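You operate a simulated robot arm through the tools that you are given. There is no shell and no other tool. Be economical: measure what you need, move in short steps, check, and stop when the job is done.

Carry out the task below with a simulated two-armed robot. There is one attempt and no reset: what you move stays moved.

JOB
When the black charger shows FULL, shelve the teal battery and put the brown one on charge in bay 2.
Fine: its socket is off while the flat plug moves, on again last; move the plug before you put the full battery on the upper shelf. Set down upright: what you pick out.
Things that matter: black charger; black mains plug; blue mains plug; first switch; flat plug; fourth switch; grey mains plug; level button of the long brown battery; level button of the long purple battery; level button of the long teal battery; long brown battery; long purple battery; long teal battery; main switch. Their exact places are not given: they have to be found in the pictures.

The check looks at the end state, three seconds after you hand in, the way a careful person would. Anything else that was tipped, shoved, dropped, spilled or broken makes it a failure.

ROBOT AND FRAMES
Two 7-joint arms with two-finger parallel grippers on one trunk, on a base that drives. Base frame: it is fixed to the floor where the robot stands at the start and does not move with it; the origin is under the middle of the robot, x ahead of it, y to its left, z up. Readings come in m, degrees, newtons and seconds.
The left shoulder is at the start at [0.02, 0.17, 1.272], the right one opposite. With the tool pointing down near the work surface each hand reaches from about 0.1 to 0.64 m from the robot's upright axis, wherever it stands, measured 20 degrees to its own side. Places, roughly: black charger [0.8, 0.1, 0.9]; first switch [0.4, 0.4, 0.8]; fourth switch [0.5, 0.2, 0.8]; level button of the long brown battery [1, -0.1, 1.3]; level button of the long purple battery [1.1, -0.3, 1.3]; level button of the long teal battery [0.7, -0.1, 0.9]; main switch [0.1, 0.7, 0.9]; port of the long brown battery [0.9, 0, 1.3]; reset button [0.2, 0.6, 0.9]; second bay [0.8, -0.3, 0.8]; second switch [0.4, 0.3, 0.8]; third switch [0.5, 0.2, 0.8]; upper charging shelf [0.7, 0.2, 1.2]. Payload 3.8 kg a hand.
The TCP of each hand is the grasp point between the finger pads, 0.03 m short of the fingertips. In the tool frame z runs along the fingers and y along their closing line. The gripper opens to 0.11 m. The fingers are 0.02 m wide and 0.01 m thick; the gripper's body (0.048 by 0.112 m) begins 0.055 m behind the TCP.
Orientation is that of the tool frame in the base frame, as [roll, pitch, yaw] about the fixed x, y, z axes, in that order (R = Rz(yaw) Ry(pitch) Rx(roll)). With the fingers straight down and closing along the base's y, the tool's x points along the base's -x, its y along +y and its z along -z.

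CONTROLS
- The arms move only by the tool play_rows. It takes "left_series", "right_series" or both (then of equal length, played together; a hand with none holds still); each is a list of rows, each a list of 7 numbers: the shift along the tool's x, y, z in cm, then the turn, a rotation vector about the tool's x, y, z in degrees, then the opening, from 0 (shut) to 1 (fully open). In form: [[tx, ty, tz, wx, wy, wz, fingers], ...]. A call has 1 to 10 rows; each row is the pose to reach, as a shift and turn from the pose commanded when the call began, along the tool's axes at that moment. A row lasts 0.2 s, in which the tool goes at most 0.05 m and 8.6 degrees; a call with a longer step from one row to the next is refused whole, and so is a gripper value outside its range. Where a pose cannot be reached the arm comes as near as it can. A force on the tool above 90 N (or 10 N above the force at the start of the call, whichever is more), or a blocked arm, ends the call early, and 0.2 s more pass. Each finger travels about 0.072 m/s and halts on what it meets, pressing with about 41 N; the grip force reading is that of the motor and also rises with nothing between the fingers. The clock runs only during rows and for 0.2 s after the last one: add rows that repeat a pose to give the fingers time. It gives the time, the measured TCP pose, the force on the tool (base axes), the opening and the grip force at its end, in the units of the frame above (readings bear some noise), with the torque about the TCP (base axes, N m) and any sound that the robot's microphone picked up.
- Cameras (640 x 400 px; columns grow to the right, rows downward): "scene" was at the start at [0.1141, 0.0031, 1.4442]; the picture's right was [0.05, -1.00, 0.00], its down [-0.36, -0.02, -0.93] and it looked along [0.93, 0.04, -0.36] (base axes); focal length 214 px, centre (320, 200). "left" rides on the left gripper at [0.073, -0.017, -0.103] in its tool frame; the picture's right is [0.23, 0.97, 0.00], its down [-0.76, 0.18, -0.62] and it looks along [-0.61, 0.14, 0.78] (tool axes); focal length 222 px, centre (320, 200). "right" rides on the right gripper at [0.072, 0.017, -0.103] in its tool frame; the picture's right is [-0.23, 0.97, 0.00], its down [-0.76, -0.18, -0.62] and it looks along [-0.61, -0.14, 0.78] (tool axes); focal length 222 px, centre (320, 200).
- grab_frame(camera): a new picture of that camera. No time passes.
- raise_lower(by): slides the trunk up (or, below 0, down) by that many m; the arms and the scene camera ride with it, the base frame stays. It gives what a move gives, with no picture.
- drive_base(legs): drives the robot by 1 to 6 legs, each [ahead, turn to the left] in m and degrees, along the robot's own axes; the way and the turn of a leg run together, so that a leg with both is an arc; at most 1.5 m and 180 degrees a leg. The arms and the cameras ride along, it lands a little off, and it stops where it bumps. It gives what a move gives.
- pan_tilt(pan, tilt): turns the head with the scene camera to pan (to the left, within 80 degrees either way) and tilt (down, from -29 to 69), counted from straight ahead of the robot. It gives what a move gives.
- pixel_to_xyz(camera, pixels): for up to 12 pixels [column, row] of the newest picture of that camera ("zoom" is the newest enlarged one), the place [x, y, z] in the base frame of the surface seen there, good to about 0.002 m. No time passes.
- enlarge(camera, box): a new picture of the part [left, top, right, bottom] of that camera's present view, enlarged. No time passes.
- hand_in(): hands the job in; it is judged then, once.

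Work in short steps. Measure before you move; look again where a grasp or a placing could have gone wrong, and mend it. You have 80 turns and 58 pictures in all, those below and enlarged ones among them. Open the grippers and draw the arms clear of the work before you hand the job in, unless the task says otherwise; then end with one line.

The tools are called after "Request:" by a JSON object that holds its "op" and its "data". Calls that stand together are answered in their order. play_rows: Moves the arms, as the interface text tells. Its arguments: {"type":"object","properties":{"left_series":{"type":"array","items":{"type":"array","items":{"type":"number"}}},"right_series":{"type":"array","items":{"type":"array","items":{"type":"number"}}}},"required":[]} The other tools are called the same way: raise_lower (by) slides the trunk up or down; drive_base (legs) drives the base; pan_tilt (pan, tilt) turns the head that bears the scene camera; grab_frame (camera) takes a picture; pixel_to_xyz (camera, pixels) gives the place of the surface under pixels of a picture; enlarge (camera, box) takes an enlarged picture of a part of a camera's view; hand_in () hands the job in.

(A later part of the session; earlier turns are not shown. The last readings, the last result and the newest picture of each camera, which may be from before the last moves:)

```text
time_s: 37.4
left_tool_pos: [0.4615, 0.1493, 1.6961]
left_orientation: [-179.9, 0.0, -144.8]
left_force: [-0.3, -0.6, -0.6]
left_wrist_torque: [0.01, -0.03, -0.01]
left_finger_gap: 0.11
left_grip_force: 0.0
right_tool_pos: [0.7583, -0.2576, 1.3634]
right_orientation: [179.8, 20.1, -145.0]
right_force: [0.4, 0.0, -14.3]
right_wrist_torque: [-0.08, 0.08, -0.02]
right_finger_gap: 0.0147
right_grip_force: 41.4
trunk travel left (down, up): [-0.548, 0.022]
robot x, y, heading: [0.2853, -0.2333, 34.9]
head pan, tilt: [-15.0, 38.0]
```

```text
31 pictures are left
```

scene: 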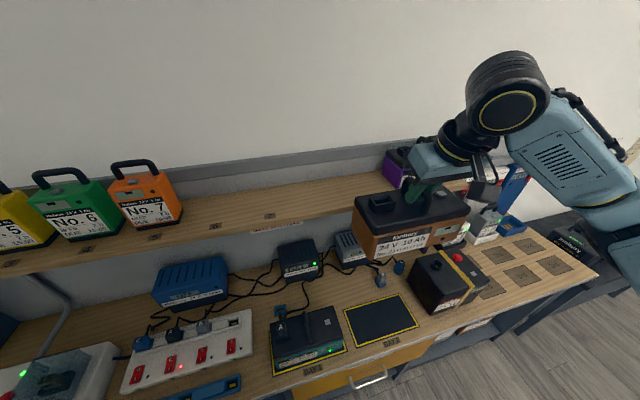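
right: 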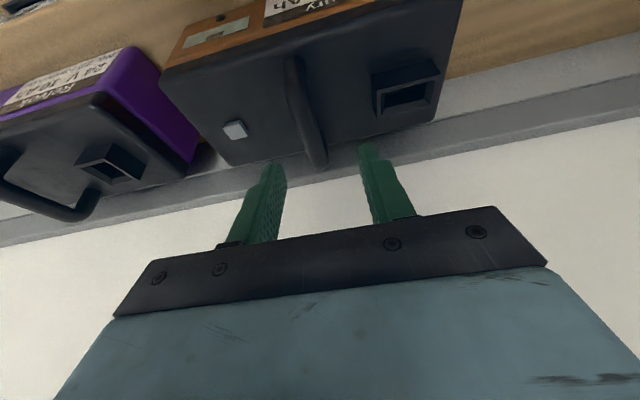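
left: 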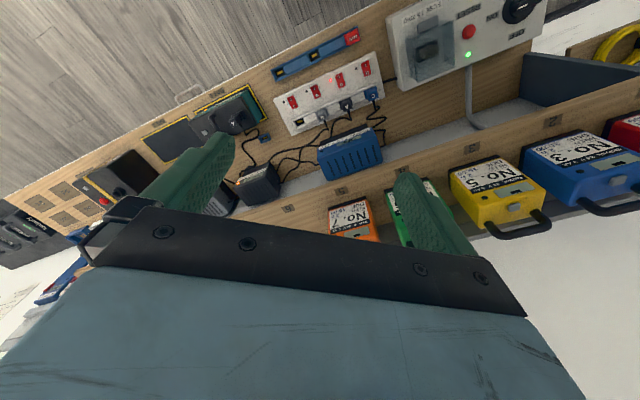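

Brown is clear of the shelf. I check the black box's left edge and the two bays for clearance, then lower the trunk 0.38 m with the battery over bay 2.

Request:
{"op": "pixel_to_xyz", "data": {"camera": "scene", "pixels": [[411, 297], [409, 270], [412, 303], [344, 309], [418, 325], [358, 348], [402, 292]]}}

Request:
{"op": "play_rows", "data": {"right_series": [[-0.2, -0.6, 0, 0, 0, 0, 0], [-0.35, -1.4, 0.1, 0, 0, 0, 0], [-0.35, -2.2, 0.1, 0, 0, 0, 0], [-0.35, -2.2, 0.1, 0, 0, 0, 0]]}}

Request:
{"op": "raise_lower", "data": {"by": -0.34}}

Request:
{"op": "pan_tilt", "data": {"pan": -20, "tilt": 50}}

Request:
{"op": "grab_frame", "data": {"camera": "scene"}}

```text
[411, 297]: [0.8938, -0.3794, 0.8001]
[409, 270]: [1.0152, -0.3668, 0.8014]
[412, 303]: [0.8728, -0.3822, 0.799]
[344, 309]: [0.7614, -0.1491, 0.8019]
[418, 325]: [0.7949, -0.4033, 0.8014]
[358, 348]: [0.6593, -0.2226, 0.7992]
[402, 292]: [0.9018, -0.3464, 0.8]
```

```text
time_s: 38.4
left_tool_pos: [0.4614, 0.1508, 1.6969]
left_orientation: [-180.0, 0.0, -144.8]
left_force: [-0.2, -0.9, -0.4]
left_wrist_torque: [-0.02, 0.04, 0.01]
left_finger_gap: 0.1099
left_grip_force: 0.0
right_tool_pos: [0.7737, -0.2712, 1.3634]
right_orientation: [179.8, 20.0, -145.0]
right_force: [0.0, 0.2, -14.0]
right_wrist_torque: [-0.1, 0.05, 0.0]
right_finger_gap: 0.0146
right_grip_force: 41.0
trunk travel left (down, up): [-0.548, 0.022]
robot x, y, heading: [0.2827, -0.2341, 35.2]
head pan, tilt: [-15.0, 38.0]
```

```text
time_s: 41.7
left_tool_pos: [0.4617, 0.1507, 1.356]
left_orientation: [-179.9, 0.0, -144.9]
left_force: [-0.6, -0.8, -0.2]
left_wrist_torque: [0.0, -0.03, 0.0]
left_finger_gap: 0.1102
left_grip_force: 0.0
right_tool_pos: [0.7737, -0.272, 1.0224]
right_orientation: [179.9, 20.2, -145.0]
right_force: [0.9, -0.2, -14.2]
right_wrist_torque: [-0.11, 0.12, 0.0]
right_finger_gap: 0.0146
right_grip_force: 40.8
trunk travel left (down, up): [-0.208, 0.362]
robot x, y, heading: [0.2854, -0.2309, 34.9]
head pan, tilt: [-15.0, 38.0]
```

```text
time_s: 42.4
left_tool_pos: [0.4607, 0.1499, 1.3551]
left_orientation: [-180.0, -0.1, -144.8]
left_force: [0.0, 0.3, -0.7]
left_wrist_torque: [0.0, 0.03, -0.01]
left_finger_gap: 0.11
left_grip_force: 0.0
right_tool_pos: [0.7733, -0.2719, 1.0225]
right_orientation: [180.0, 20.1, -145.0]
right_force: [1.0, 0.2, -13.8]
right_wrist_torque: [-0.08, 0.08, -0.02]
right_finger_gap: 0.0145
right_grip_force: 41.1
trunk travel left (down, up): [-0.208, 0.362]
robot x, y, heading: [0.2839, -0.2272, 35.2]
head pan, tilt: [-20.0, 50.0]
```

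```text
30 pictures are left
```

scene: 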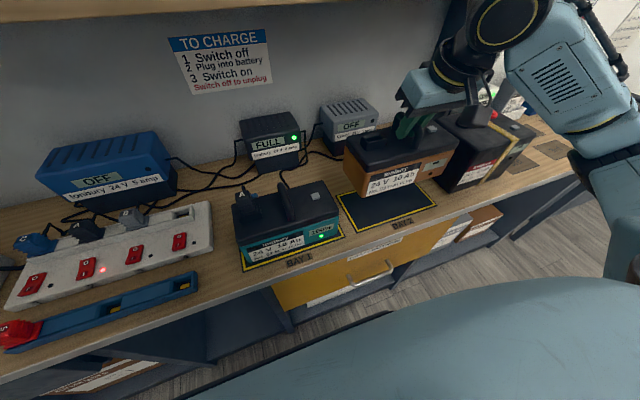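

Brown hovers over bay 2 with its bottom at ≈0.895. I lower 9.2 cm straight down, slowing at the end.

Request:
{"op": "play_rows", "data": {"right_series": [[0.7, 0, 1.9, 0, 0, 0, 0], [1.4, 0, 3.8, 0, 0, 0, 0], [2.0, 0, 5.6, 0, 0, 0, 0], [2.5, 0, 6.9, 0, 0, 0, 0], [2.85, 0, 7.8, 0, 0, 0, 0], [3.05, 0, 8.35, 0, 0, 0, 0], [3.15, 0, 8.65, 0, 0, 0, 0], [3.15, 0, 8.65, 0, 0, 0, 0]]}}

Request:
{"op": "enlarge", "data": {"camera": "scene", "box": [300, 80, 500, 240]}}

```text
time_s: 44.2
left_tool_pos: [0.4613, 0.1494, 1.3558]
left_orientation: [-180.0, 0.0, -144.7]
left_force: [0.4, 0.6, -0.2]
left_wrist_torque: [0.02, 0.02, 0.0]
left_finger_gap: 0.11
left_grip_force: 0.0
right_tool_pos: [0.7738, -0.2715, 0.9313]
right_orientation: [179.9, 20.1, -145.1]
right_force: [0.3, -0.9, -15.0]
right_wrist_torque: [-0.08, 0.05, 0.01]
right_finger_gap: 0.0141
right_grip_force: 40.8
trunk travel left (down, up): [-0.208, 0.362]
robot x, y, heading: [0.28, -0.2319, 34.8]
head pan, tilt: [-20.0, 50.0]
```

```text
2.50 times, centred on (400, 160) of scene
```

zoom: 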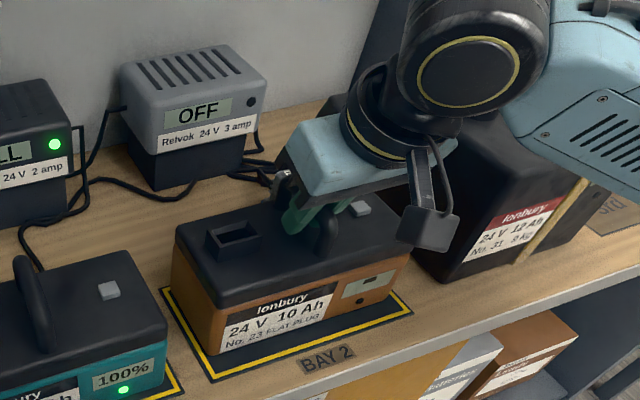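

It hovers a few mm above the pad, within the yellow frame. I lower until the weight comes off.

Request:
{"op": "play_rows", "data": {"right_series": [[0.07, 0, 0.19, 0, 0, 0, 0], [0.14, 0, 0.38, 0, 0, 0, 0], [0.17, 0, 0.47, 0, 0, 0, 0], [0.17, 0, 0.47, 0, 0, 0, 0]]}}

```text
time_s: 45.2
left_tool_pos: [0.4604, 0.1497, 1.3573]
left_orientation: [-179.9, 0.1, -144.8]
left_force: [0.5, 0.5, -0.3]
left_wrist_torque: [0.04, 0.01, 0.02]
left_finger_gap: 0.11
left_grip_force: 0.1
right_tool_pos: [0.7741, -0.271, 0.9276]
right_orientation: [179.9, 20.4, -144.9]
right_force: [2.8, -2.9, 7.7]
right_wrist_torque: [-0.58, 0.82, 0.06]
right_finger_gap: 0.0146
right_grip_force: 40.8
trunk travel left (down, up): [-0.208, 0.362]
robot x, y, heading: [0.281, -0.2313, 35.3]
head pan, tilt: [-20.0, 50.0]
```

Set down (tool pushed up 7.7 N). I open and rise 12 cm clear.

Request:
{"op": "play_rows", "data": {"right_series": [[0, 0, 0, 0, 0, 0, 0.2], [0, 0, 0, 0, 0, 0, 0.4], [0, 0, 0, 0, 0, 0, 0.4], [-0.7, 0, -1.9, 0, 0, 0, 0.4], [-1.7, 0, -4.7, 0, 0, 0, 0.4], [-3.0, 0, -8.4, 0, 0, 0, 0.4], [-4.2, 0, -11.5, 0, 0, 0, 0.4], [-4.2, 0, -11.5, 0, 0, 0, 0.4]]}}

Request:
{"op": "enlarge", "data": {"camera": "scene", "box": [210, 80, 450, 260]}}

```text
time_s: 47.0
left_tool_pos: [0.46, 0.1502, 1.3546]
left_orientation: [-179.9, 0.0, -144.8]
left_force: [-0.1, 0.9, 0.3]
left_wrist_torque: [-0.03, 0.02, 0.0]
left_finger_gap: 0.1099
left_grip_force: 0.0
right_tool_pos: [0.7741, -0.2728, 1.0477]
right_orientation: [179.9, 20.1, -145.0]
right_force: [-0.4, -0.4, -0.1]
right_wrist_torque: [-0.02, 0.01, 0.0]
right_finger_gap: 0.0443
right_grip_force: 0.1
trunk travel left (down, up): [-0.208, 0.362]
robot x, y, heading: [0.2854, -0.2342, 35.1]
head pan, tilt: [-20.0, 50.0]
```

```text
2.22 times, centred on (330, 170) of scene
```

zoom: 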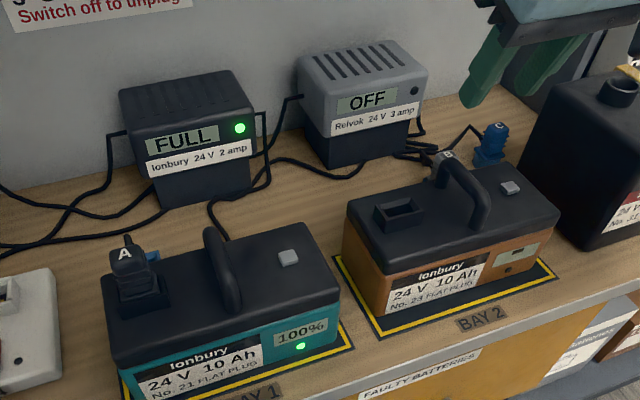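

Brown stands in bay 2 upright. I measure plug and port in this zoom, and move the left hand (closed) over switch 2.

Request:
{"op": "pixel_to_xyz", "data": {"camera": "zoom", "pixels": [[398, 215], [376, 214], [425, 208], [395, 200], [402, 228], [127, 255], [140, 290], [110, 300], [165, 290], [448, 158], [474, 212], [141, 312]]}}

Request:
{"op": "play_rows", "data": {"left_series": [[-0.5, 1.5, 3.7, 0, 0, 0, 0.8], [-1, 3, 7.4, 0, 0, 0, 0.6], [-1.6, 4.5, 11.1, 0, 0, 0, 0.4], [-2.1, 6, 14.8, 0, 0, 0, 0.2], [-2.6, 7.5, 18.5, 0, 0, 0, 0], [-3.2, 9, 22.2, 0, 0, 0, 0], [-3.7, 10.5, 25.9, 0, 0, 0, 0], [-4.2, 12, 29.6, 0, 0, 0, 0], [-4.75, 13.6, 33, 0, 0, 0, 0], [-4.75, 13.6, 33, 0, 0, 0, 0]]}}

Request:
{"op": "pan_tilt", "data": {"pan": 20, "tilt": 50}}

Request:
{"op": "grab_frame", "data": {"camera": "scene"}}

Request:
{"op": "grab_frame", "data": {"camera": "left"}}

```text
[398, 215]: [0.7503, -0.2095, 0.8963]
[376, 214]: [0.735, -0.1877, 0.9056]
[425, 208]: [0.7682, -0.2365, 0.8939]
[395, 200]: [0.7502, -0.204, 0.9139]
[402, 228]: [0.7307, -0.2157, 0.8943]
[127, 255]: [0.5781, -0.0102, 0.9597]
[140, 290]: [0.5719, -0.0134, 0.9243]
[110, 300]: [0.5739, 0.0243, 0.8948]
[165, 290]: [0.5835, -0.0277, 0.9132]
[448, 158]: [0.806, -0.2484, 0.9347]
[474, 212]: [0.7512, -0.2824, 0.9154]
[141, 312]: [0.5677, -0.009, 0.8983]
```

```text
time_s: 49.2
left_tool_pos: [0.4223, 0.2898, 1.0253]
left_orientation: [-180.0, 0.2, -144.9]
left_force: [-0.1, 1.1, -0.6]
left_wrist_torque: [-0.02, -0.03, 0.01]
left_finger_gap: 0.0002
left_grip_force: 37.8
right_tool_pos: [0.7733, -0.2718, 1.0477]
right_orientation: [180.0, 20.1, -144.9]
right_force: [0.3, -0.1, -0.6]
right_wrist_torque: [-0.02, -0.02, 0.02]
right_finger_gap: 0.0441
right_grip_force: 0.0
trunk travel left (down, up): [-0.208, 0.362]
robot x, y, heading: [0.2831, -0.2331, 35.1]
head pan, tilt: [-20.0, 50.0]
```

```text
time_s: 50.3
left_tool_pos: [0.4217, 0.2884, 1.0261]
left_orientation: [-179.9, 0.0, -144.8]
left_force: [-0.5, -0.4, 0.0]
left_wrist_torque: [0.02, 0.04, 0.03]
left_finger_gap: 0.0
left_grip_force: 37.6
right_tool_pos: [0.7734, -0.272, 1.0493]
right_orientation: [179.9, 20.1, -145.1]
right_force: [-0.1, 0.4, 0.9]
right_wrist_torque: [0.0, 0.03, 0.0]
right_finger_gap: 0.0438
right_grip_force: 0.1
trunk travel left (down, up): [-0.208, 0.362]
robot x, y, heading: [0.2856, -0.2335, 34.9]
head pan, tilt: [20.0, 50.0]
```

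```text
27 pictures are left
```

scene: 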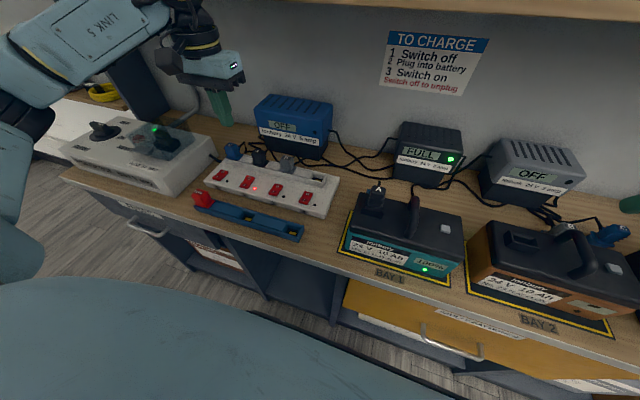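

```text
26 pictures are left
```

left: 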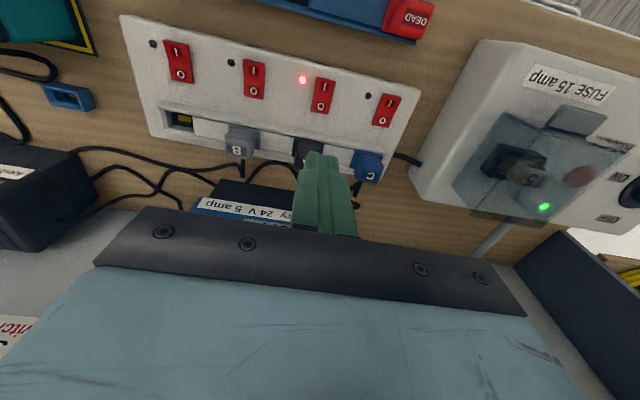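

The left wrist view shows switch 2 at (322,95) with its lit lamp at (302,79). I measure both ends of the rocker.

Request:
{"op": "pixel_to_xyz", "data": {"camera": "left", "pixels": [[319, 107], [322, 95], [325, 84], [302, 79], [308, 147], [318, 112], [327, 80]]}}

Request:
{"op": "enlarge", "data": {"camera": "left", "box": [220, 40, 420, 180]}}

```text
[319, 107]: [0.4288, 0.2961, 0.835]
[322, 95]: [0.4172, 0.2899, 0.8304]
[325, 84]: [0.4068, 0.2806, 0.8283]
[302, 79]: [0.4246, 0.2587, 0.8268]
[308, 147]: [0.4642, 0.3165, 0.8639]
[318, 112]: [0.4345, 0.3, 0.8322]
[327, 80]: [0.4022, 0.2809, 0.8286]
```

```text
2.86 times, centred on (320, 110) of left
```

zoom: 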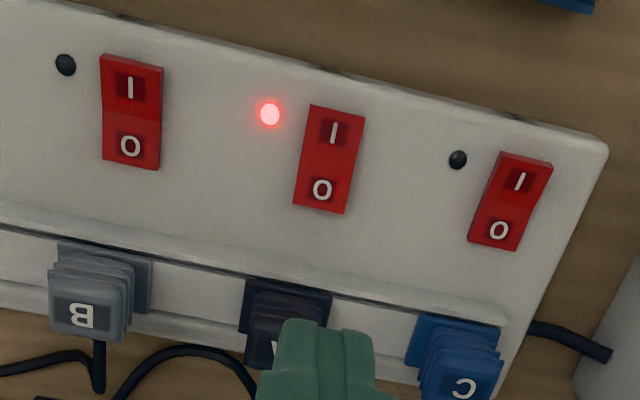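

The O end of switch 2 is at (0.429,0.296,0.835), raised, so it is ON. I bring the closed fingertips over it and press down to about 0.829.

Request:
{"op": "play_rows", "data": {"left_series": [[-0.6, 0.2, 4, 0, 0, 0, 0], [-1.15, 0.25, 8, 0, 0, 0, 0], [-1.15, 0.25, 12, 0, 0, 0, 0], [-1.15, 0.25, 14.5, 0, 0, 0, 0], [-1.15, 0.25, 15.5, 0, 0, 0, 0], [-1.15, 0.25, 16.1, 0, 0, 0, 0], [-1.15, 0.25, 16.5, 0, 0, 0, 0], [-1.15, 0.25, 16.8, 0, 0, 0, 0]]}}

Request:
{"op": "enlarge", "data": {"camera": "scene", "box": [180, 100, 360, 250]}}

```text
time_s: 52.1
left_tool_pos: [0.4297, 0.2963, 0.8606]
left_orientation: [-179.9, 0.5, -144.8]
left_force: [-2.8, 0.9, 24.8]
left_wrist_torque: [-0.13, 0.28, -0.36]
left_finger_gap: 0.0
left_grip_force: 37.5
right_tool_pos: [0.7728, -0.272, 1.0482]
right_orientation: [179.8, 20.2, -145.1]
right_force: [-0.2, 0.4, -0.6]
right_wrist_torque: [0.01, 0.03, 0.02]
right_finger_gap: 0.044
right_grip_force: 0.0
trunk travel left (down, up): [-0.208, 0.362]
robot x, y, heading: [0.2864, -0.2312, 35.2]
head pan, tilt: [20.0, 50.0]
```

```text
2.67 times, centred on (270, 175) of scene
```

zoom: 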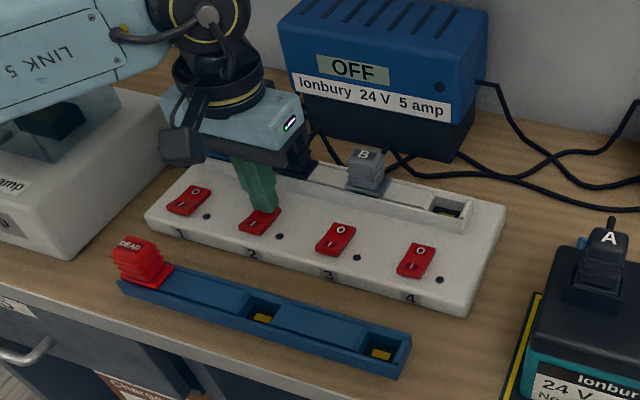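

Lamp 2 went out: socket 2 is off. I raise the left hand, and bring the right hand upright above plug A (≈(0.578,-0.010)).

Request:
{"op": "play_rows", "data": {"left_series": [[0, 0, -2, 0, 0, 0, 0], [0, 0, -5, 0, 0, 0, 0], [0, 0.5, -9, 0, 0, 0, 0], [1, 1, -13, 0, 0, 0, 0], [3, 2, -16, 0, 0, 0, 0], [5, 3, -18, 0, 0, 0, 0], [5, 3, -18, 0, 0, 0, 0], [5, 3, -18, 0, 0, 0, 0], [5, 3, -18, 0, 0, 0, 0]], "right_series": [[0, 0, 0, 0, 7, 0, 0.4], [0.1, 4.1, 0, 0, 14, 0, 0.4], [0.3, 8.2, -0.1, 0, 20, 0, 0.4], [0.5, 12.3, -0.2, 0, 20, 0, 0.4], [0.7, 16.4, -0.25, 0, 20, 0, 0.4], [0.94, 20.5, -0.34, 0, 20, 0, 0.4], [0.94, 24.6, -0.34, 0, 20, 0, 0.4], [0.94, 28.7, -0.34, 0, 20, 0, 0.4], [0.94, 32.6, -0.34, 0, 20, 0, 0.4]]}}

Request:
{"op": "grab_frame", "data": {"camera": "right"}}

Request:
{"op": "enlarge", "data": {"camera": "scene", "box": [190, 110, 490, 300]}}

```text
time_s: 54.1
left_tool_pos: [0.3705, 0.2943, 1.0371]
left_orientation: [-179.9, 0.0, -144.8]
left_force: [-0.5, 0.2, 1.1]
left_wrist_torque: [-0.01, 0.0, 0.0]
left_finger_gap: 0.0
left_grip_force: 37.9
right_tool_pos: [0.5777, -0.0097, 1.0497]
right_orientation: [180.0, 0.0, -145.0]
right_force: [0.8, -0.5, -0.8]
right_wrist_torque: [-0.05, 0.0, 0.01]
right_finger_gap: 0.0441
right_grip_force: 0.0
trunk travel left (down, up): [-0.208, 0.362]
robot x, y, heading: [0.2808, -0.2318, 35.2]
head pan, tilt: [20.0, 50.0]
```

```text
23 pictures are left
```

right: 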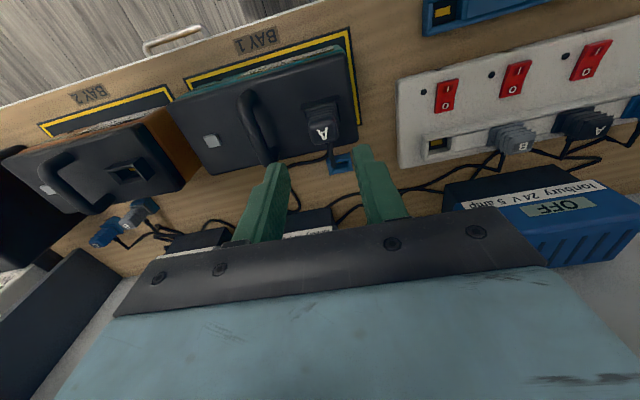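

```text
2.11 times, centred on (340, 205) of scene
```

zoom: 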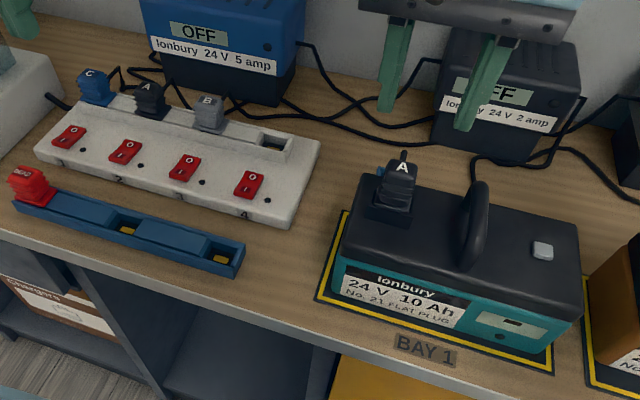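

All lamps are out and the charger shows OFF. I enlarge the wrist view for exact plug and port geometry.

Request:
{"op": "enlarge", "data": {"camera": "right", "box": [80, 60, 380, 240]}}

```text
2.13 times, centred on (230, 150) of right
```

zoom: 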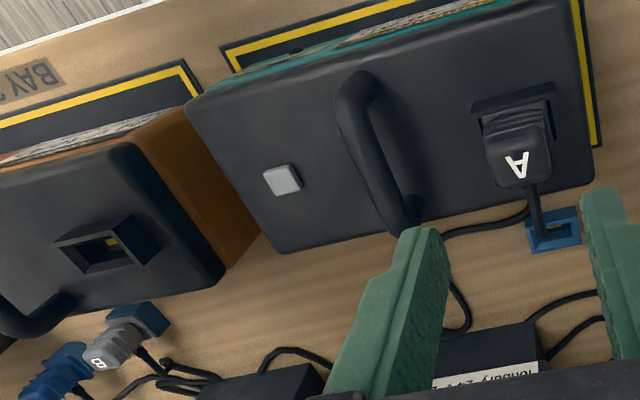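

Plug A's body is ~25–30 mm wide with the cord leaving at its back. I measure plug top, flange and the brown port rim.

Request:
{"op": "pixel_to_xyz", "data": {"camera": "zoom", "pixels": [[518, 165], [490, 165], [548, 150], [483, 125], [543, 108], [474, 103], [551, 85], [60, 243], [128, 218], [155, 248], [90, 270], [108, 244]]}}

```text
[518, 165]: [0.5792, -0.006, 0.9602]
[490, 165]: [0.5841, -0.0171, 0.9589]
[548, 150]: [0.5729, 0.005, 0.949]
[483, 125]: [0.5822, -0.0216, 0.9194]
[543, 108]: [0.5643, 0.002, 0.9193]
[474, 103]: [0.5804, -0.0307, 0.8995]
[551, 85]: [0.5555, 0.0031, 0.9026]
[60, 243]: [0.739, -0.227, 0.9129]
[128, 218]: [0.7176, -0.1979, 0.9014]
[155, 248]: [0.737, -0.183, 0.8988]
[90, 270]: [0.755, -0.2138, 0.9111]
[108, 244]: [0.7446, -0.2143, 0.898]
```

Plug centre is (0.579,-0.006), d≈0.338, n≈0.470. I descend over it to TCP z≈0.951 and close gently.

Request:
{"op": "play_rows", "data": {"right_series": [[-0.3, 0.2, 3, 0, 0, 0, 0.42], [-0.3, 0.2, 6, 0, 0, 0, 0.42], [-0.3, 0.2, 8, 0, 0, 0, 0.42], [-0.3, 0.2, 9.8, 0, 0, 0, 0.42], [-0.3, 0.2, 9.8, 0, 0, 0, 0.2], [-0.3, 0.2, 9.8, 0, 0, 0, 0], [-0.3, 0.2, 9.8, 0, 0, 0, 0], [-0.3, 0.2, 9.8, 0, 0, 0, 0]]}}

Request:
{"op": "enlarge", "data": {"camera": "scene", "box": [300, 130, 500, 290]}}

```text
time_s: 55.9
left_tool_pos: [0.371, 0.2923, 1.0374]
left_orientation: [-179.9, 0.0, -144.8]
left_force: [0.0, 0.4, 0.1]
left_wrist_torque: [0.02, 0.02, 0.01]
left_finger_gap: 0.0001
left_grip_force: 37.5
right_tool_pos: [0.5807, -0.0062, 0.9508]
right_orientation: [179.9, 0.1, -145.0]
right_force: [0.1, 0.3, -0.4]
right_wrist_torque: [0.01, 0.0, 0.02]
right_finger_gap: 0.0253
right_grip_force: 40.7
trunk travel left (down, up): [-0.208, 0.362]
robot x, y, heading: [0.2791, -0.235, 35.0]
head pan, tilt: [20.0, 50.0]
```

```text
2.50 times, centred on (400, 210) of scene
```

zoom: 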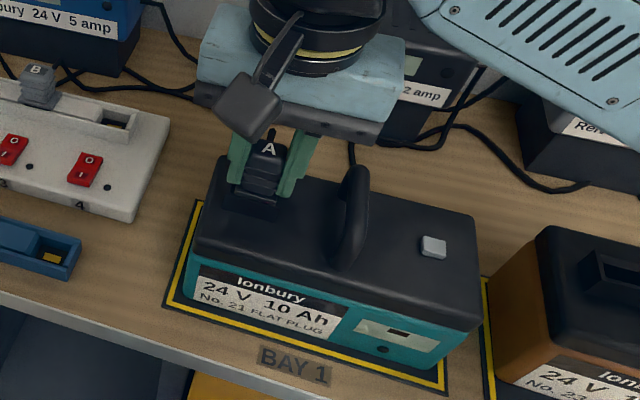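

Plug gripped (25.3 mm). I pull it straight up slowly and watch force.

Request:
{"op": "play_rows", "data": {"right_series": [[0, 0, -0.5, 0, 0, 0, 0], [0, 0, -1, 0, 0, 0, 0], [0, 0, -1.6, 0, 0, 0, 0], [0, 0, -2.4, 0, 0, 0, 0], [0, 0, -3.4, 0, 0, 0, 0], [0, 0, -5, 0, 0, 0, 0], [0, 0, -6.5, 0, 0, 0, 0], [0, 0, -6.5, 0, 0, 0, 0]]}}

Request:
{"op": "enlarge", "data": {"camera": "scene", "box": [300, 110, 500, 270]}}

```text
time_s: 57.7
left_tool_pos: [0.3716, 0.2923, 1.0373]
left_orientation: [180.0, 0.0, -144.8]
left_force: [0.6, -0.2, 0.1]
left_wrist_torque: [-0.02, 0.01, 0.0]
left_finger_gap: 0.0
left_grip_force: 37.6
right_tool_pos: [0.5786, -0.0071, 1.0151]
right_orientation: [179.9, 0.1, -145.1]
right_force: [-0.2, -0.3, -0.2]
right_wrist_torque: [-0.05, 0.0, 0.04]
right_finger_gap: 0.0253
right_grip_force: 40.8
trunk travel left (down, up): [-0.208, 0.362]
robot x, y, heading: [0.2786, -0.2335, 35.0]
head pan, tilt: [20.0, 50.0]
```

```text
2.50 times, centred on (400, 190) of scene
```

zoom: 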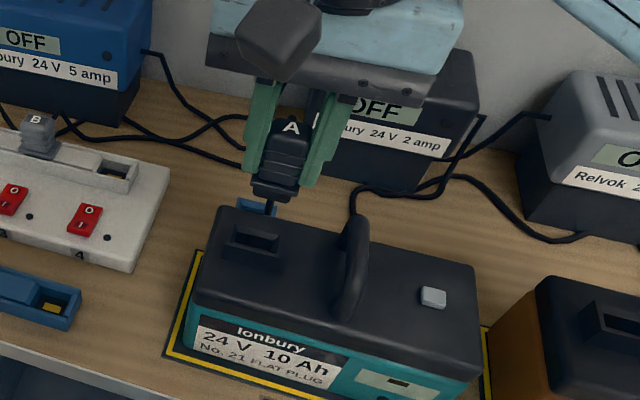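

Plug is out, with the teal battery undisturbed. I turn the head to see both ports at once, to get the exact offset between teal's and brown's port.

Request:
{"op": "pan_tilt", "data": {"pan": 2, "tilt": 55}}

Request:
{"op": "enlarge", "data": {"camera": "scene", "box": [220, 80, 480, 260]}}

```text
time_s: 58.5
left_tool_pos: [0.3706, 0.2923, 1.0374]
left_orientation: [-179.9, 0.0, -144.9]
left_force: [-0.5, 1.0, 0.0]
left_wrist_torque: [-0.01, -0.03, -0.01]
left_finger_gap: 0.0004
left_grip_force: 37.8
right_tool_pos: [0.5791, -0.0081, 1.016]
right_orientation: [179.9, 0.0, -144.9]
right_force: [-0.2, 0.3, -1.2]
right_wrist_torque: [-0.02, 0.03, 0.01]
right_finger_gap: 0.0253
right_grip_force: 41.1
trunk travel left (down, up): [-0.208, 0.362]
robot x, y, heading: [0.2867, -0.2328, 35.3]
head pan, tilt: [2.0, 55.0]
```

```text
2.22 times, centred on (350, 170) of scene
```

zoom: 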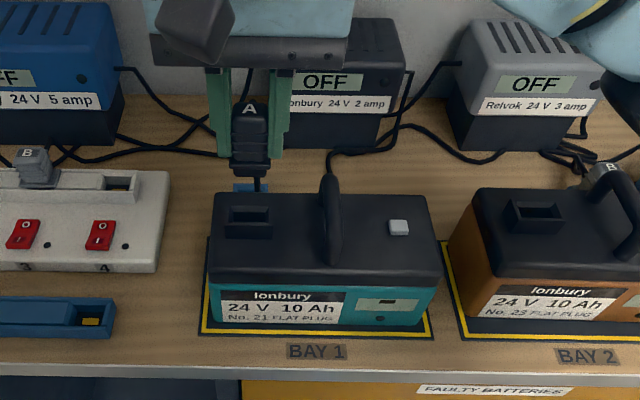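

Both ports are visible. I measure matching features on each rim.

Request:
{"op": "pixel_to_xyz", "data": {"camera": "zoom", "pixels": [[229, 207], [270, 207], [229, 225], [270, 224], [249, 225], [249, 236], [507, 202], [555, 202], [516, 221], [565, 220], [540, 220], [541, 231]]}}

Request:
{"op": "pixel_to_xyz", "data": {"camera": "zoom", "pixels": [[213, 268], [322, 273], [434, 276], [476, 282], [560, 286], [212, 195], [475, 192], [212, 245], [490, 250], [249, 207], [531, 202]]}}

```text
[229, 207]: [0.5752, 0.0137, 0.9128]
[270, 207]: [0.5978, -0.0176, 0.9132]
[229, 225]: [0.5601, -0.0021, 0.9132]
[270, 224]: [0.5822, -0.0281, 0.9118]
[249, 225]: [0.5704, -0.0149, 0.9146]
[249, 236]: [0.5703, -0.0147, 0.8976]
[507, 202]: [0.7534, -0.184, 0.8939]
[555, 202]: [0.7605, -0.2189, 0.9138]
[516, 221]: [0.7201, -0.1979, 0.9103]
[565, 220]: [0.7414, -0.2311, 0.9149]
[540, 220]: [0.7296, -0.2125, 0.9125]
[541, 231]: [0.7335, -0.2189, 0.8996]
```

```text
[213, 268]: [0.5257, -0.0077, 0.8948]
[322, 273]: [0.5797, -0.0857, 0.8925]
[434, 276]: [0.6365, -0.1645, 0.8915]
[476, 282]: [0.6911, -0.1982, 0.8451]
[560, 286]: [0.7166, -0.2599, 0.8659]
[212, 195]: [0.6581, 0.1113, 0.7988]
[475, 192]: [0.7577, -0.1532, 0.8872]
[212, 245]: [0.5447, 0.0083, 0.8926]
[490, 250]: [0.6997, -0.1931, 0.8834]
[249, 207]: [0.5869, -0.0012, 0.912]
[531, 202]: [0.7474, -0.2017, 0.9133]
```

Offset between ports is about +1.6 cm along n and +25.5 cm along d. I raise 3 cm and carry the plug over brown's port.

Request:
{"op": "play_rows", "data": {"right_series": [[0, 0, -2, 0, 0, 0, 0], [-0.2, -2, -3, 0, 0, 0, 0], [-0.5, -6, -3, 0, 0, 0, 0], [-0.8, -10, -3, 0, 0, 0, 0], [-1.1, -14, -3, 0, 0, 0, 0], [-1.4, -18, -3, 0, 0, 0, 0], [-1.6, -22, -3, 0, 0, 0, 0], [-1.6, -24.5, -3, 0, 0, 0, 0], [-1.6, -25.5, -3, 0, 0, 0, 0], [-1.6, -25.5, -3, 0, 0, 0, 0]]}}

Request:
{"op": "enlarge", "data": {"camera": "right", "box": [220, 60, 420, 220]}}

Request:
{"op": "enlarge", "data": {"camera": "scene", "box": [360, 60, 560, 220]}}

```text
time_s: 60.7
left_tool_pos: [0.3706, 0.2921, 1.0376]
left_orientation: [-179.9, 0.0, -144.9]
left_force: [0.2, 0.3, -1.0]
left_wrist_torque: [0.0, 0.0, 0.02]
left_finger_gap: 0.0
left_grip_force: 37.8
right_tool_pos: [0.74, -0.2079, 1.0452]
right_orientation: [179.9, 0.1, -144.9]
right_force: [0.1, 0.5, -1.0]
right_wrist_torque: [0.0, 0.0, -0.02]
right_finger_gap: 0.025
right_grip_force: 40.8
trunk travel left (down, up): [-0.208, 0.362]
robot x, y, heading: [0.2873, -0.2316, 35.2]
head pan, tilt: [2.0, 55.0]
```

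```text
2.50 times, centred on (320, 140) of right
```

zoom: 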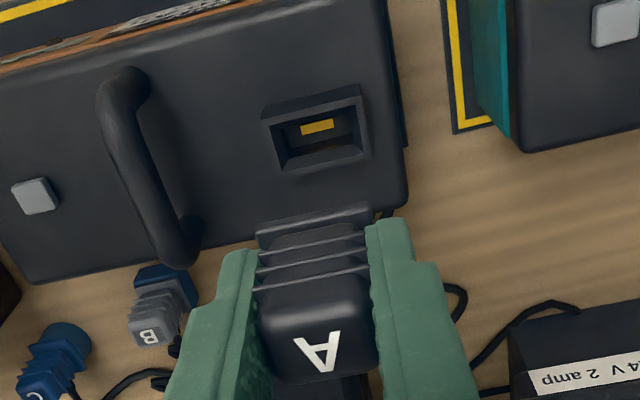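

```text
2.50 times, centred on (460, 140) of scene
```

zoom: 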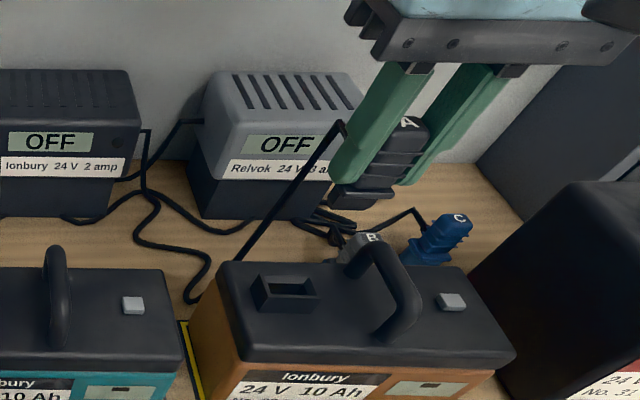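

I measure the port rim and the plug's flange in the wrist view to refine.

Request:
{"op": "enlarge", "data": {"camera": "right", "box": [220, 60, 420, 220]}}

Request:
{"op": "pixel_to_xyz", "data": {"camera": "zoom", "pixels": [[267, 121], [357, 92], [367, 155], [285, 170], [312, 104], [325, 163], [274, 145], [365, 125], [260, 235], [368, 212], [315, 220], [318, 128]]}}

```text
2.50 times, centred on (320, 140) of right
```

zoom: 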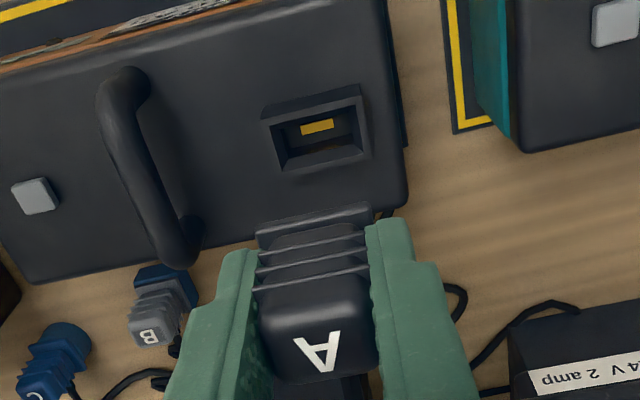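

```text
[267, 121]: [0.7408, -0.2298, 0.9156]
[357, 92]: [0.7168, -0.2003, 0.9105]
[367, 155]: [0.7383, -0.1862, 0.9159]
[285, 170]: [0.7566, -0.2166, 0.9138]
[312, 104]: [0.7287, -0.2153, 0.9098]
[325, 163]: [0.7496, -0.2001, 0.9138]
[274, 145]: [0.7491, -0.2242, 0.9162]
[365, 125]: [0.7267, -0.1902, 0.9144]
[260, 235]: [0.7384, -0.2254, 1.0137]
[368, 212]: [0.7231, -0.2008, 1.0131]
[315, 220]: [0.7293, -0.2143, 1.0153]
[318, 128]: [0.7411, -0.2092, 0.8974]
```

Flange centre (d 0.5945) and port centre (d 0.5947) coincide. I descend: fast to z≈0.985, then in small steps toward the seated height 0.951.

Request:
{"op": "play_rows", "data": {"right_series": [[0, 0, 2.5, 0, 0, 0, 0], [0, 0, 4.5, 0, 0, 0, 0], [0, 0, 6, 0, 0, 0, 0], [0, 0, 7, 0, 0, 0, 0], [0, 0, 7.8, 0, 0, 0, 0], [0, 0, 8.4, 0, 0, 0, 0], [0, 0, 8.9, 0, 0, 0, 0], [0, 0, 9.3, 0, 0, 0, 0], [0, 0, 9.4, 0, 0, 0, 0], [0, 0, 9.4, 0, 0, 0, 0]]}}

Request:
{"op": "enlarge", "data": {"camera": "scene", "box": [360, 60, 560, 220]}}

```text
time_s: 62.9
left_tool_pos: [0.3707, 0.2917, 1.0373]
left_orientation: [-179.9, 0.0, -144.7]
left_force: [-0.5, 0.4, -0.3]
left_wrist_torque: [-0.02, -0.03, 0.01]
left_finger_gap: 0.0
left_grip_force: 37.1
right_tool_pos: [0.7393, -0.2068, 0.9522]
right_orientation: [179.9, 0.2, -145.0]
right_force: [1.3, -2.3, -0.1]
right_wrist_torque: [-0.14, -0.11, -0.02]
right_finger_gap: 0.0253
right_grip_force: 40.9
trunk travel left (down, up): [-0.208, 0.362]
robot x, y, heading: [0.2844, -0.2336, 35.1]
head pan, tilt: [2.0, 55.0]
```

```text
2.50 times, centred on (460, 140) of scene
```

zoom: 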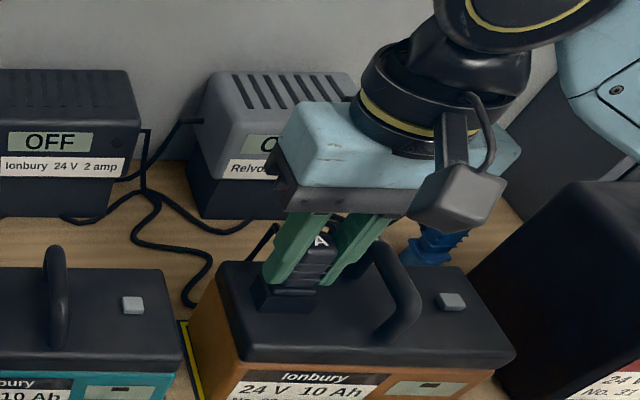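

The plug has gone in to the same height as before. I press 3 mm more to be sure it is home.

Request:
{"op": "play_rows", "data": {"right_series": [[0, 0, 0.15, 0, 0, 0, 0], [0, 0, 0.3, 0, 0, 0, 0], [0, 0, 0.3, 0, 0, 0, 0]]}}

```text
time_s: 63.7
left_tool_pos: [0.3702, 0.2922, 1.0385]
left_orientation: [-179.9, 0.1, -144.7]
left_force: [0.0, 0.6, -0.2]
left_wrist_torque: [-0.03, 0.01, 0.0]
left_finger_gap: 0.0
left_grip_force: 37.5
right_tool_pos: [0.7392, -0.2067, 0.9505]
right_orientation: [180.0, 0.4, -144.9]
right_force: [4.3, -4.0, 20.5]
right_wrist_torque: [-0.29, -0.04, 0.03]
right_finger_gap: 0.0253
right_grip_force: 41.4
trunk travel left (down, up): [-0.208, 0.362]
robot x, y, heading: [0.2822, -0.2352, 35.1]
head pan, tilt: [2.0, 55.0]
```

It bottoms out with 20 N: seated. I open and rise 10 cm straight up.

Request:
{"op": "play_rows", "data": {"right_series": [[0, 0, -0.2, 0, 0, 0, 0.2], [0, 0, -0.2, 0, 0, 0, 0.4], [0, 0, -0.2, 0, 0, 0, 0.4], [0, 0, -2.5, 0, 0, 0, 0.4], [0, 0, -6, 0, 0, 0, 0.4], [0, 0, -10, 0, 0, 0, 0.4], [0, 0, -10, 0, 0, 0, 0.4]]}}

Request:
{"op": "enlarge", "data": {"camera": "scene", "box": [220, 80, 480, 260]}}

```text
time_s: 65.3
left_tool_pos: [0.3716, 0.2926, 1.0368]
left_orientation: [180.0, -0.1, -144.7]
left_force: [0.8, -1.2, 0.3]
left_wrist_torque: [-0.03, 0.0, 0.01]
left_finger_gap: 0.0
left_grip_force: 37.2
right_tool_pos: [0.7394, -0.2068, 1.0473]
right_orientation: [180.0, 0.0, -145.0]
right_force: [0.0, 0.5, -0.8]
right_wrist_torque: [-0.01, 0.01, 0.01]
right_finger_gap: 0.0443
right_grip_force: 0.0
trunk travel left (down, up): [-0.208, 0.362]
robot x, y, heading: [0.2857, -0.2319, 35.3]
head pan, tilt: [2.0, 55.0]
```

```text
2.22 times, centred on (350, 170) of scene
```

zoom: 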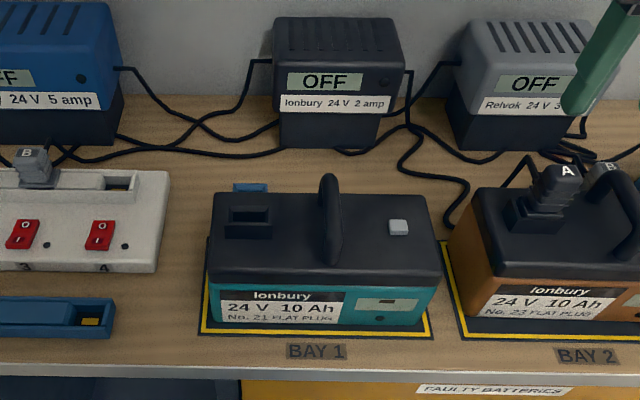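

Plug A is now in brown. Next I tilt the right tool 20° again and go above the teal handle at ≈(0.621,-0.066).

Request:
{"op": "play_rows", "data": {"right_series": [[0, 0, 0, 0, -8, 0, 0.4], [0.5, 4, 0, 0, -16, 0, 0.4], [1, 8, 0, 0, -20, 0, 0.4], [1.5, 12, 0, 0, -20, 0, 0.4], [1.6, 16, 0, 0, -20, 0, 0.4], [1.6, 18.3, 0, 0, -20, 0, 0.4], [1.6, 18.3, 4, 0, -20, 0, 0.4], [1.6, 18.3, 6, 0, -20, 0, 0.4], [1.6, 18.3, 6, 0, -20, 0, 0.4]]}}

Request:
{"op": "enlarge", "data": {"camera": "right", "box": [160, 40, 480, 240]}}

```text
time_s: 67.3
left_tool_pos: [0.3706, 0.2928, 1.037]
left_orientation: [-179.9, 0.1, -144.9]
left_force: [-0.1, 1.0, -0.1]
left_wrist_torque: [0.04, -0.01, 0.0]
left_finger_gap: 0.0
left_grip_force: 38.1
right_tool_pos: [0.6213, -0.0669, 0.9885]
right_orientation: [179.9, 20.0, -145.0]
right_force: [0.4, -0.1, -0.1]
right_wrist_torque: [0.0, 0.0, -0.02]
right_finger_gap: 0.044
right_grip_force: 0.1
trunk travel left (down, up): [-0.208, 0.362]
robot x, y, heading: [0.2815, -0.2329, 35.0]
head pan, tilt: [2.0, 55.0]
```

```text
2.00 times, centred on (320, 140) of right
```

zoom: 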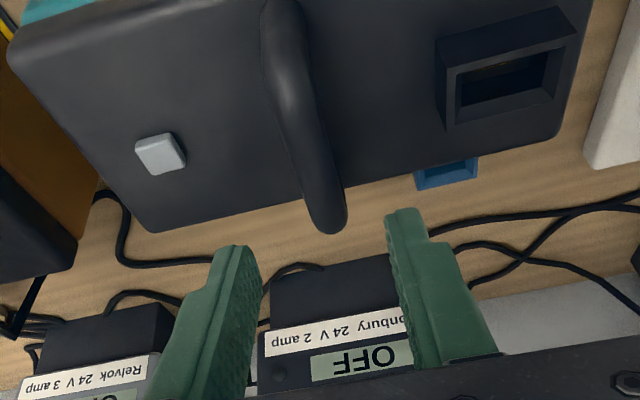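

I measure the bar ends in this view.

Request:
{"op": "pixel_to_xyz", "data": {"camera": "zoom", "pixels": [[328, 205], [310, 160], [298, 110], [285, 40], [282, 10], [322, 190]]}}

```text
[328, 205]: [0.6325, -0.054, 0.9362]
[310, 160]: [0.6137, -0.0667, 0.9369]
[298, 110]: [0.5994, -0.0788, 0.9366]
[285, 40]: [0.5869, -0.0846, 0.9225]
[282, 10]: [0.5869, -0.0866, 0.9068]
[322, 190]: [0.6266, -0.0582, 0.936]
```

The bar lies at d≈0.408, n≈0.466; I correct 4 mm sideways, descend to TCP 0.9275 and grip.

Request:
{"op": "play_rows", "data": {"right_series": [[0.3, 0.4, 0, 0, 0, 0, 0.4], [1.0, 0.4, 2, 0, 0, 0, 0.4], [1.7, 0.4, 3.8, 0, 0, 0, 0.4], [2.1, 0.4, 5.0, 0, 0, 0, 0.4], [2.35, 0.4, 5.7, 0, 0, 0, 0.4], [2.35, 0.4, 5.7, 0, 0, 0, 0.2], [2.35, 0.4, 5.7, 0, 0, 0, 0], [2.35, 0.4, 5.7, 0, 0, 0, 0], [2.35, 0.4, 5.7, 0, 0, 0, 0], [2.35, 0.4, 5.7, 0, 0, 0, 0]]}}

Request:
{"op": "play_rows", "data": {"right_series": [[-0.05, 0, -0.14, 0, 0, 0, 0], [-0.1, 0, -0.28, 0, 0, 0, 0], [-0.17, 0, -0.47, 0, 0, 0, 0], [-0.3, 0, -0.8, 0, 0, 0, 0], [-0.5, 0, -1.4, 0, 0, 0, 0], [-0.8, 0, -2.2, 0, 0, 0, 0], [-1.03, 0, -2.82, 0, 0, 0, 0], [-1.03, 0, -2.82, 0, 0, 0, 0]]}}

Request:
{"op": "grab_frame", "data": {"camera": "scene"}}

```text
time_s: 69.5
left_tool_pos: [0.3718, 0.2921, 1.0377]
left_orientation: [180.0, 0.0, -144.8]
left_force: [0.2, -0.2, 0.0]
left_wrist_torque: [0.0, 0.04, 0.02]
left_finger_gap: 0.0
left_grip_force: 37.9
right_tool_pos: [0.6166, -0.0648, 0.9278]
right_orientation: [179.9, 20.1, -145.0]
right_force: [0.8, -3.3, -0.2]
right_wrist_torque: [0.15, -0.25, 0.24]
right_finger_gap: 0.0145
right_grip_force: 41.2
trunk travel left (down, up): [-0.208, 0.362]
robot x, y, heading: [0.2877, -0.2319, 35.1]
head pan, tilt: [2.0, 55.0]
```

```text
time_s: 71.3
left_tool_pos: [0.3712, 0.293, 1.0369]
left_orientation: [180.0, 0.1, -144.7]
left_force: [-0.2, -0.8, -0.2]
left_wrist_torque: [0.0, -0.02, 0.01]
left_finger_gap: 0.0001
left_grip_force: 38.0
right_tool_pos: [0.6167, -0.0643, 0.9584]
right_orientation: [179.9, 20.1, -145.1]
right_force: [0.4, 0.2, -14.1]
right_wrist_torque: [-0.11, 0.02, -0.01]
right_finger_gap: 0.0147
right_grip_force: 40.8
trunk travel left (down, up): [-0.208, 0.362]
robot x, y, heading: [0.2812, -0.2332, 35.1]
head pan, tilt: [2.0, 55.0]
```

```text
11 pictures are left
```

scene: 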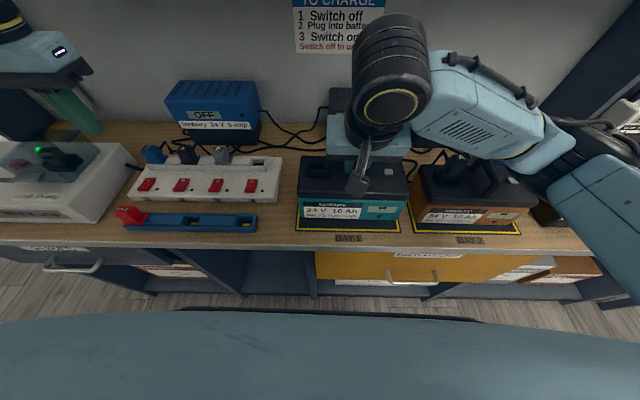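

Teal is held (14 N). I raise the trunk 0.36 m with it.

Request:
{"op": "raise_lower", "data": {"by": 0.35}}

Request:
{"op": "play_rows", "data": {"right_series": [[-0.3, -0.5, -0.8, 0, 0, 0, 0], [-0.8, -1.5, -2.2, 0, 0, 0, 0], [-1.4, -3, -3.8, 0, 0, 0, 0], [-1.9, -5, -5.2, 0, 0, 0, 0], [-2.05, -7.5, -5.64, 0, 0, 0, 0], [-2.05, -9.8, -5.64, 0, 0, 0, 0], [-2.05, -11.3, -5.64, 0, 0, 0, 0], [-2.05, -11.3, -5.64, 0, 0, 0, 0]]}}

Request:
{"op": "pan_tilt", "data": {"pan": 0, "tilt": 38}}

Request:
{"op": "grab_frame", "data": {"camera": "scene"}}

```text
time_s: 74.7
left_tool_pos: [0.3711, 0.2935, 1.3857]
left_orientation: [179.9, 0.0, -144.8]
left_force: [-0.5, -0.8, -0.2]
left_wrist_torque: [-0.01, -0.01, 0.03]
left_finger_gap: 0.0
left_grip_force: 38.1
right_tool_pos: [0.6178, -0.0641, 1.3072]
right_orientation: [179.9, 20.0, -144.9]
right_force: [-0.3, -0.6, -13.6]
right_wrist_torque: [-0.07, 0.03, 0.01]
right_finger_gap: 0.0149
right_grip_force: 41.0
trunk travel left (down, up): [-0.558, 0.012]
robot x, y, heading: [0.2822, -0.235, 35.1]
head pan, tilt: [2.0, 55.0]
```

```text
time_s: 76.5
left_tool_pos: [0.3709, 0.2939, 1.3875]
left_orientation: [-179.9, 0.0, -144.9]
left_force: [-0.7, 0.4, -0.2]
left_wrist_torque: [0.04, 0.04, -0.01]
left_finger_gap: 0.0
left_grip_force: 37.5
right_tool_pos: [0.6832, -0.1554, 1.3673]
right_orientation: [179.9, 19.9, -144.9]
right_force: [-0.5, 0.5, -14.8]
right_wrist_torque: [-0.03, 0.03, 0.0]
right_finger_gap: 0.0145
right_grip_force: 40.9
trunk travel left (down, up): [-0.558, 0.012]
robot x, y, heading: [0.287, -0.2325, 35.0]
head pan, tilt: [2.0, 55.0]
```

```text
time_s: 77.3
left_tool_pos: [0.3717, 0.2923, 1.3872]
left_orientation: [180.0, 0.0, -144.8]
left_force: [1.2, 0.0, -0.2]
left_wrist_torque: [0.03, -0.03, -0.01]
left_finger_gap: 0.0
left_grip_force: 37.5
right_tool_pos: [0.6824, -0.1572, 1.3679]
right_orientation: [179.8, 20.1, -145.0]
right_force: [0.2, -0.9, -13.7]
right_wrist_torque: [-0.06, 0.03, 0.0]
right_finger_gap: 0.0145
right_grip_force: 41.2
trunk travel left (down, up): [-0.558, 0.012]
robot x, y, heading: [0.2824, -0.2341, 35.0]
head pan, tilt: [0.0, 38.0]
```

```text
10 pictures are left
```

scene: 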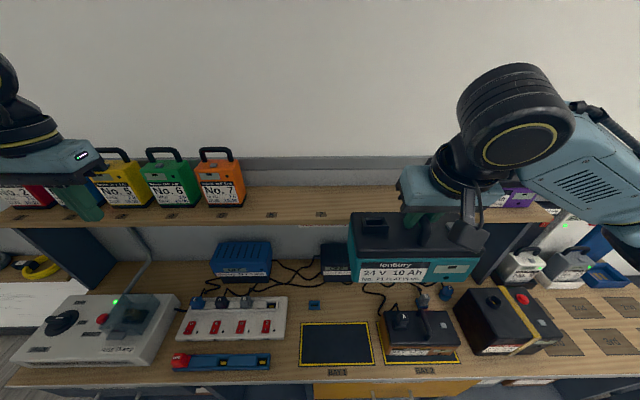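

Teal hangs level 4 cm above shelf height. I move it 25.4 cm forward over the shelf.

Request:
{"op": "play_rows", "data": {"right_series": [[-1.4, 0, 0.51, 0, 0, 0, 0], [-3.8, 0, 1.38, 0, 0, 0, 0], [-6.6, 0, 2.4, 0, 0, 0, 0], [-9.4, 0, 3.42, 0, 0, 0, 0], [-12.2, 0, 4.44, 0, 0, 0, 0], [-15, 0, 5.46, 0, 0, 0, 0], [-17.8, 0, 6.48, 0, 0, 0, 0], [-20.6, 0, 7.5, 0, 0, 0, 0], [-22.8, 0, 8.3, 0, 0, 0, 0], [-23.9, 0, 8.7, 0, 0, 0, 0]]}}

Request:
{"op": "enlarge", "data": {"camera": "scene", "box": [240, 100, 560, 280]}}

```text
time_s: 79.5
left_tool_pos: [0.3725, 0.2935, 1.3859]
left_orientation: [179.9, 0.0, -144.8]
left_force: [-0.1, 0.7, 0.0]
left_wrist_torque: [0.01, 0.01, -0.01]
left_finger_gap: 0.0001
left_grip_force: 37.3
right_tool_pos: [0.891, -0.0105, 1.3674]
right_orientation: [179.9, 20.1, -145.0]
right_force: [-0.3, 0.2, -14.1]
right_wrist_torque: [-0.09, 0.03, 0.0]
right_finger_gap: 0.0148
right_grip_force: 40.8
trunk travel left (down, up): [-0.558, 0.012]
robot x, y, heading: [0.283, -0.2361, 35.2]
head pan, tilt: [0.0, 38.0]
```

```text
2.00 times, centred on (400, 190) of scene
```

zoom: 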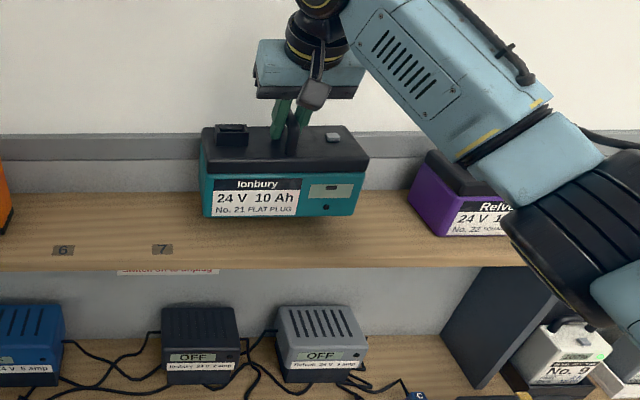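

Teal is above a clear shelf stretch. I lower it 4 cm gently until weight comes off.

Request:
{"op": "play_rows", "data": {"right_series": [[0.4, 0, 1.1, 0, 0, 0, 0], [0.8, 0, 2.2, 0, 0, 0, 0], [1.1, 0, 3.0, 0, 0, 0, 0], [1.24, 0, 3.4, 0, 0, 0, 0], [1.32, 0, 3.62, 0, 0, 0, 0], [1.38, 0, 3.8, 0, 0, 0, 0], [1.42, 0, 3.9, 0, 0, 0, 0], [1.42, 0, 3.9, 0, 0, 0, 0]]}}

```text
time_s: 81.3
left_tool_pos: [0.3732, 0.2924, 1.3874]
left_orientation: [-179.9, -0.1, -144.8]
left_force: [0.0, -0.2, 0.2]
left_wrist_torque: [-0.02, 0.01, -0.02]
left_finger_gap: 0.0
left_grip_force: 37.8
right_tool_pos: [0.8926, -0.0114, 1.328]
right_orientation: [179.9, 20.3, -145.0]
right_force: [4.2, -1.8, 0.1]
right_wrist_torque: [-0.34, 0.35, -0.03]
right_finger_gap: 0.0144
right_grip_force: 41.0
trunk travel left (down, up): [-0.558, 0.012]
robot x, y, heading: [0.2875, -0.232, 35.1]
head pan, tilt: [0.0, 38.0]
```

Weight is on the shelf (force ≈0). I open, rise, and withdraw the hand back toward the robot.

Request:
{"op": "play_rows", "data": {"right_series": [[0, 0, 0, 0, 0, 0, 0.2], [0, 0, 0, 0, 0, 0, 0.4], [0, 0, 0, 0, 0, 0, 0.4], [-0.7, 0, -1.9, 0, 0, 0, 0.4], [-1.7, 0, -4.7, 0, 0, 0, 0.4], [-3.0, 0, -8.2, 0, 0, 0, 0.4], [0, 0, -10, 0, 0, 0, 0.4], [4, 0, -11.5, 0, 0, 0, 0.4], [8, 0, -13, 0, 0, 0, 0.4], [12, 0, -14.5, 0, 0, 0, 0.4]]}}

Request:
{"op": "enlarge", "data": {"camera": "scene", "box": [240, 100, 560, 280]}}

```text
time_s: 83.5
left_tool_pos: [0.3706, 0.2918, 1.3877]
left_orientation: [180.0, 0.2, -144.9]
left_force: [-0.7, -0.7, -0.3]
left_wrist_torque: [0.02, -0.03, -0.02]
left_finger_gap: 0.0002
left_grip_force: 37.0
right_tool_pos: [0.7566, -0.1058, 1.4217]
right_orientation: [179.9, 20.1, -145.1]
right_force: [0.1, 0.2, 0.1]
right_wrist_torque: [0.02, -0.02, 0.0]
right_finger_gap: 0.0442
right_grip_force: 0.0
trunk travel left (down, up): [-0.558, 0.012]
robot x, y, heading: [0.2827, -0.2331, 34.8]
head pan, tilt: [0.0, 38.0]
```

```text
2.00 times, centred on (400, 190) of scene
```

zoom: 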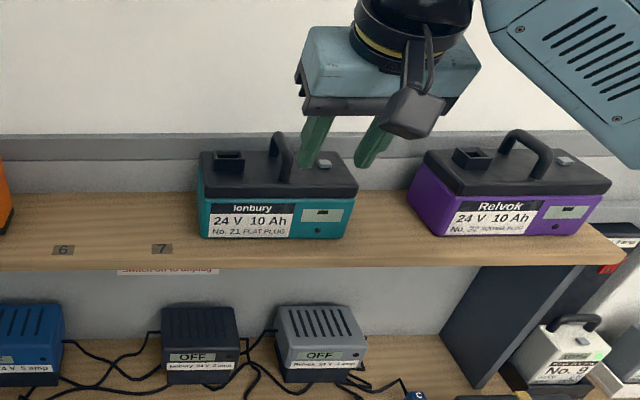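

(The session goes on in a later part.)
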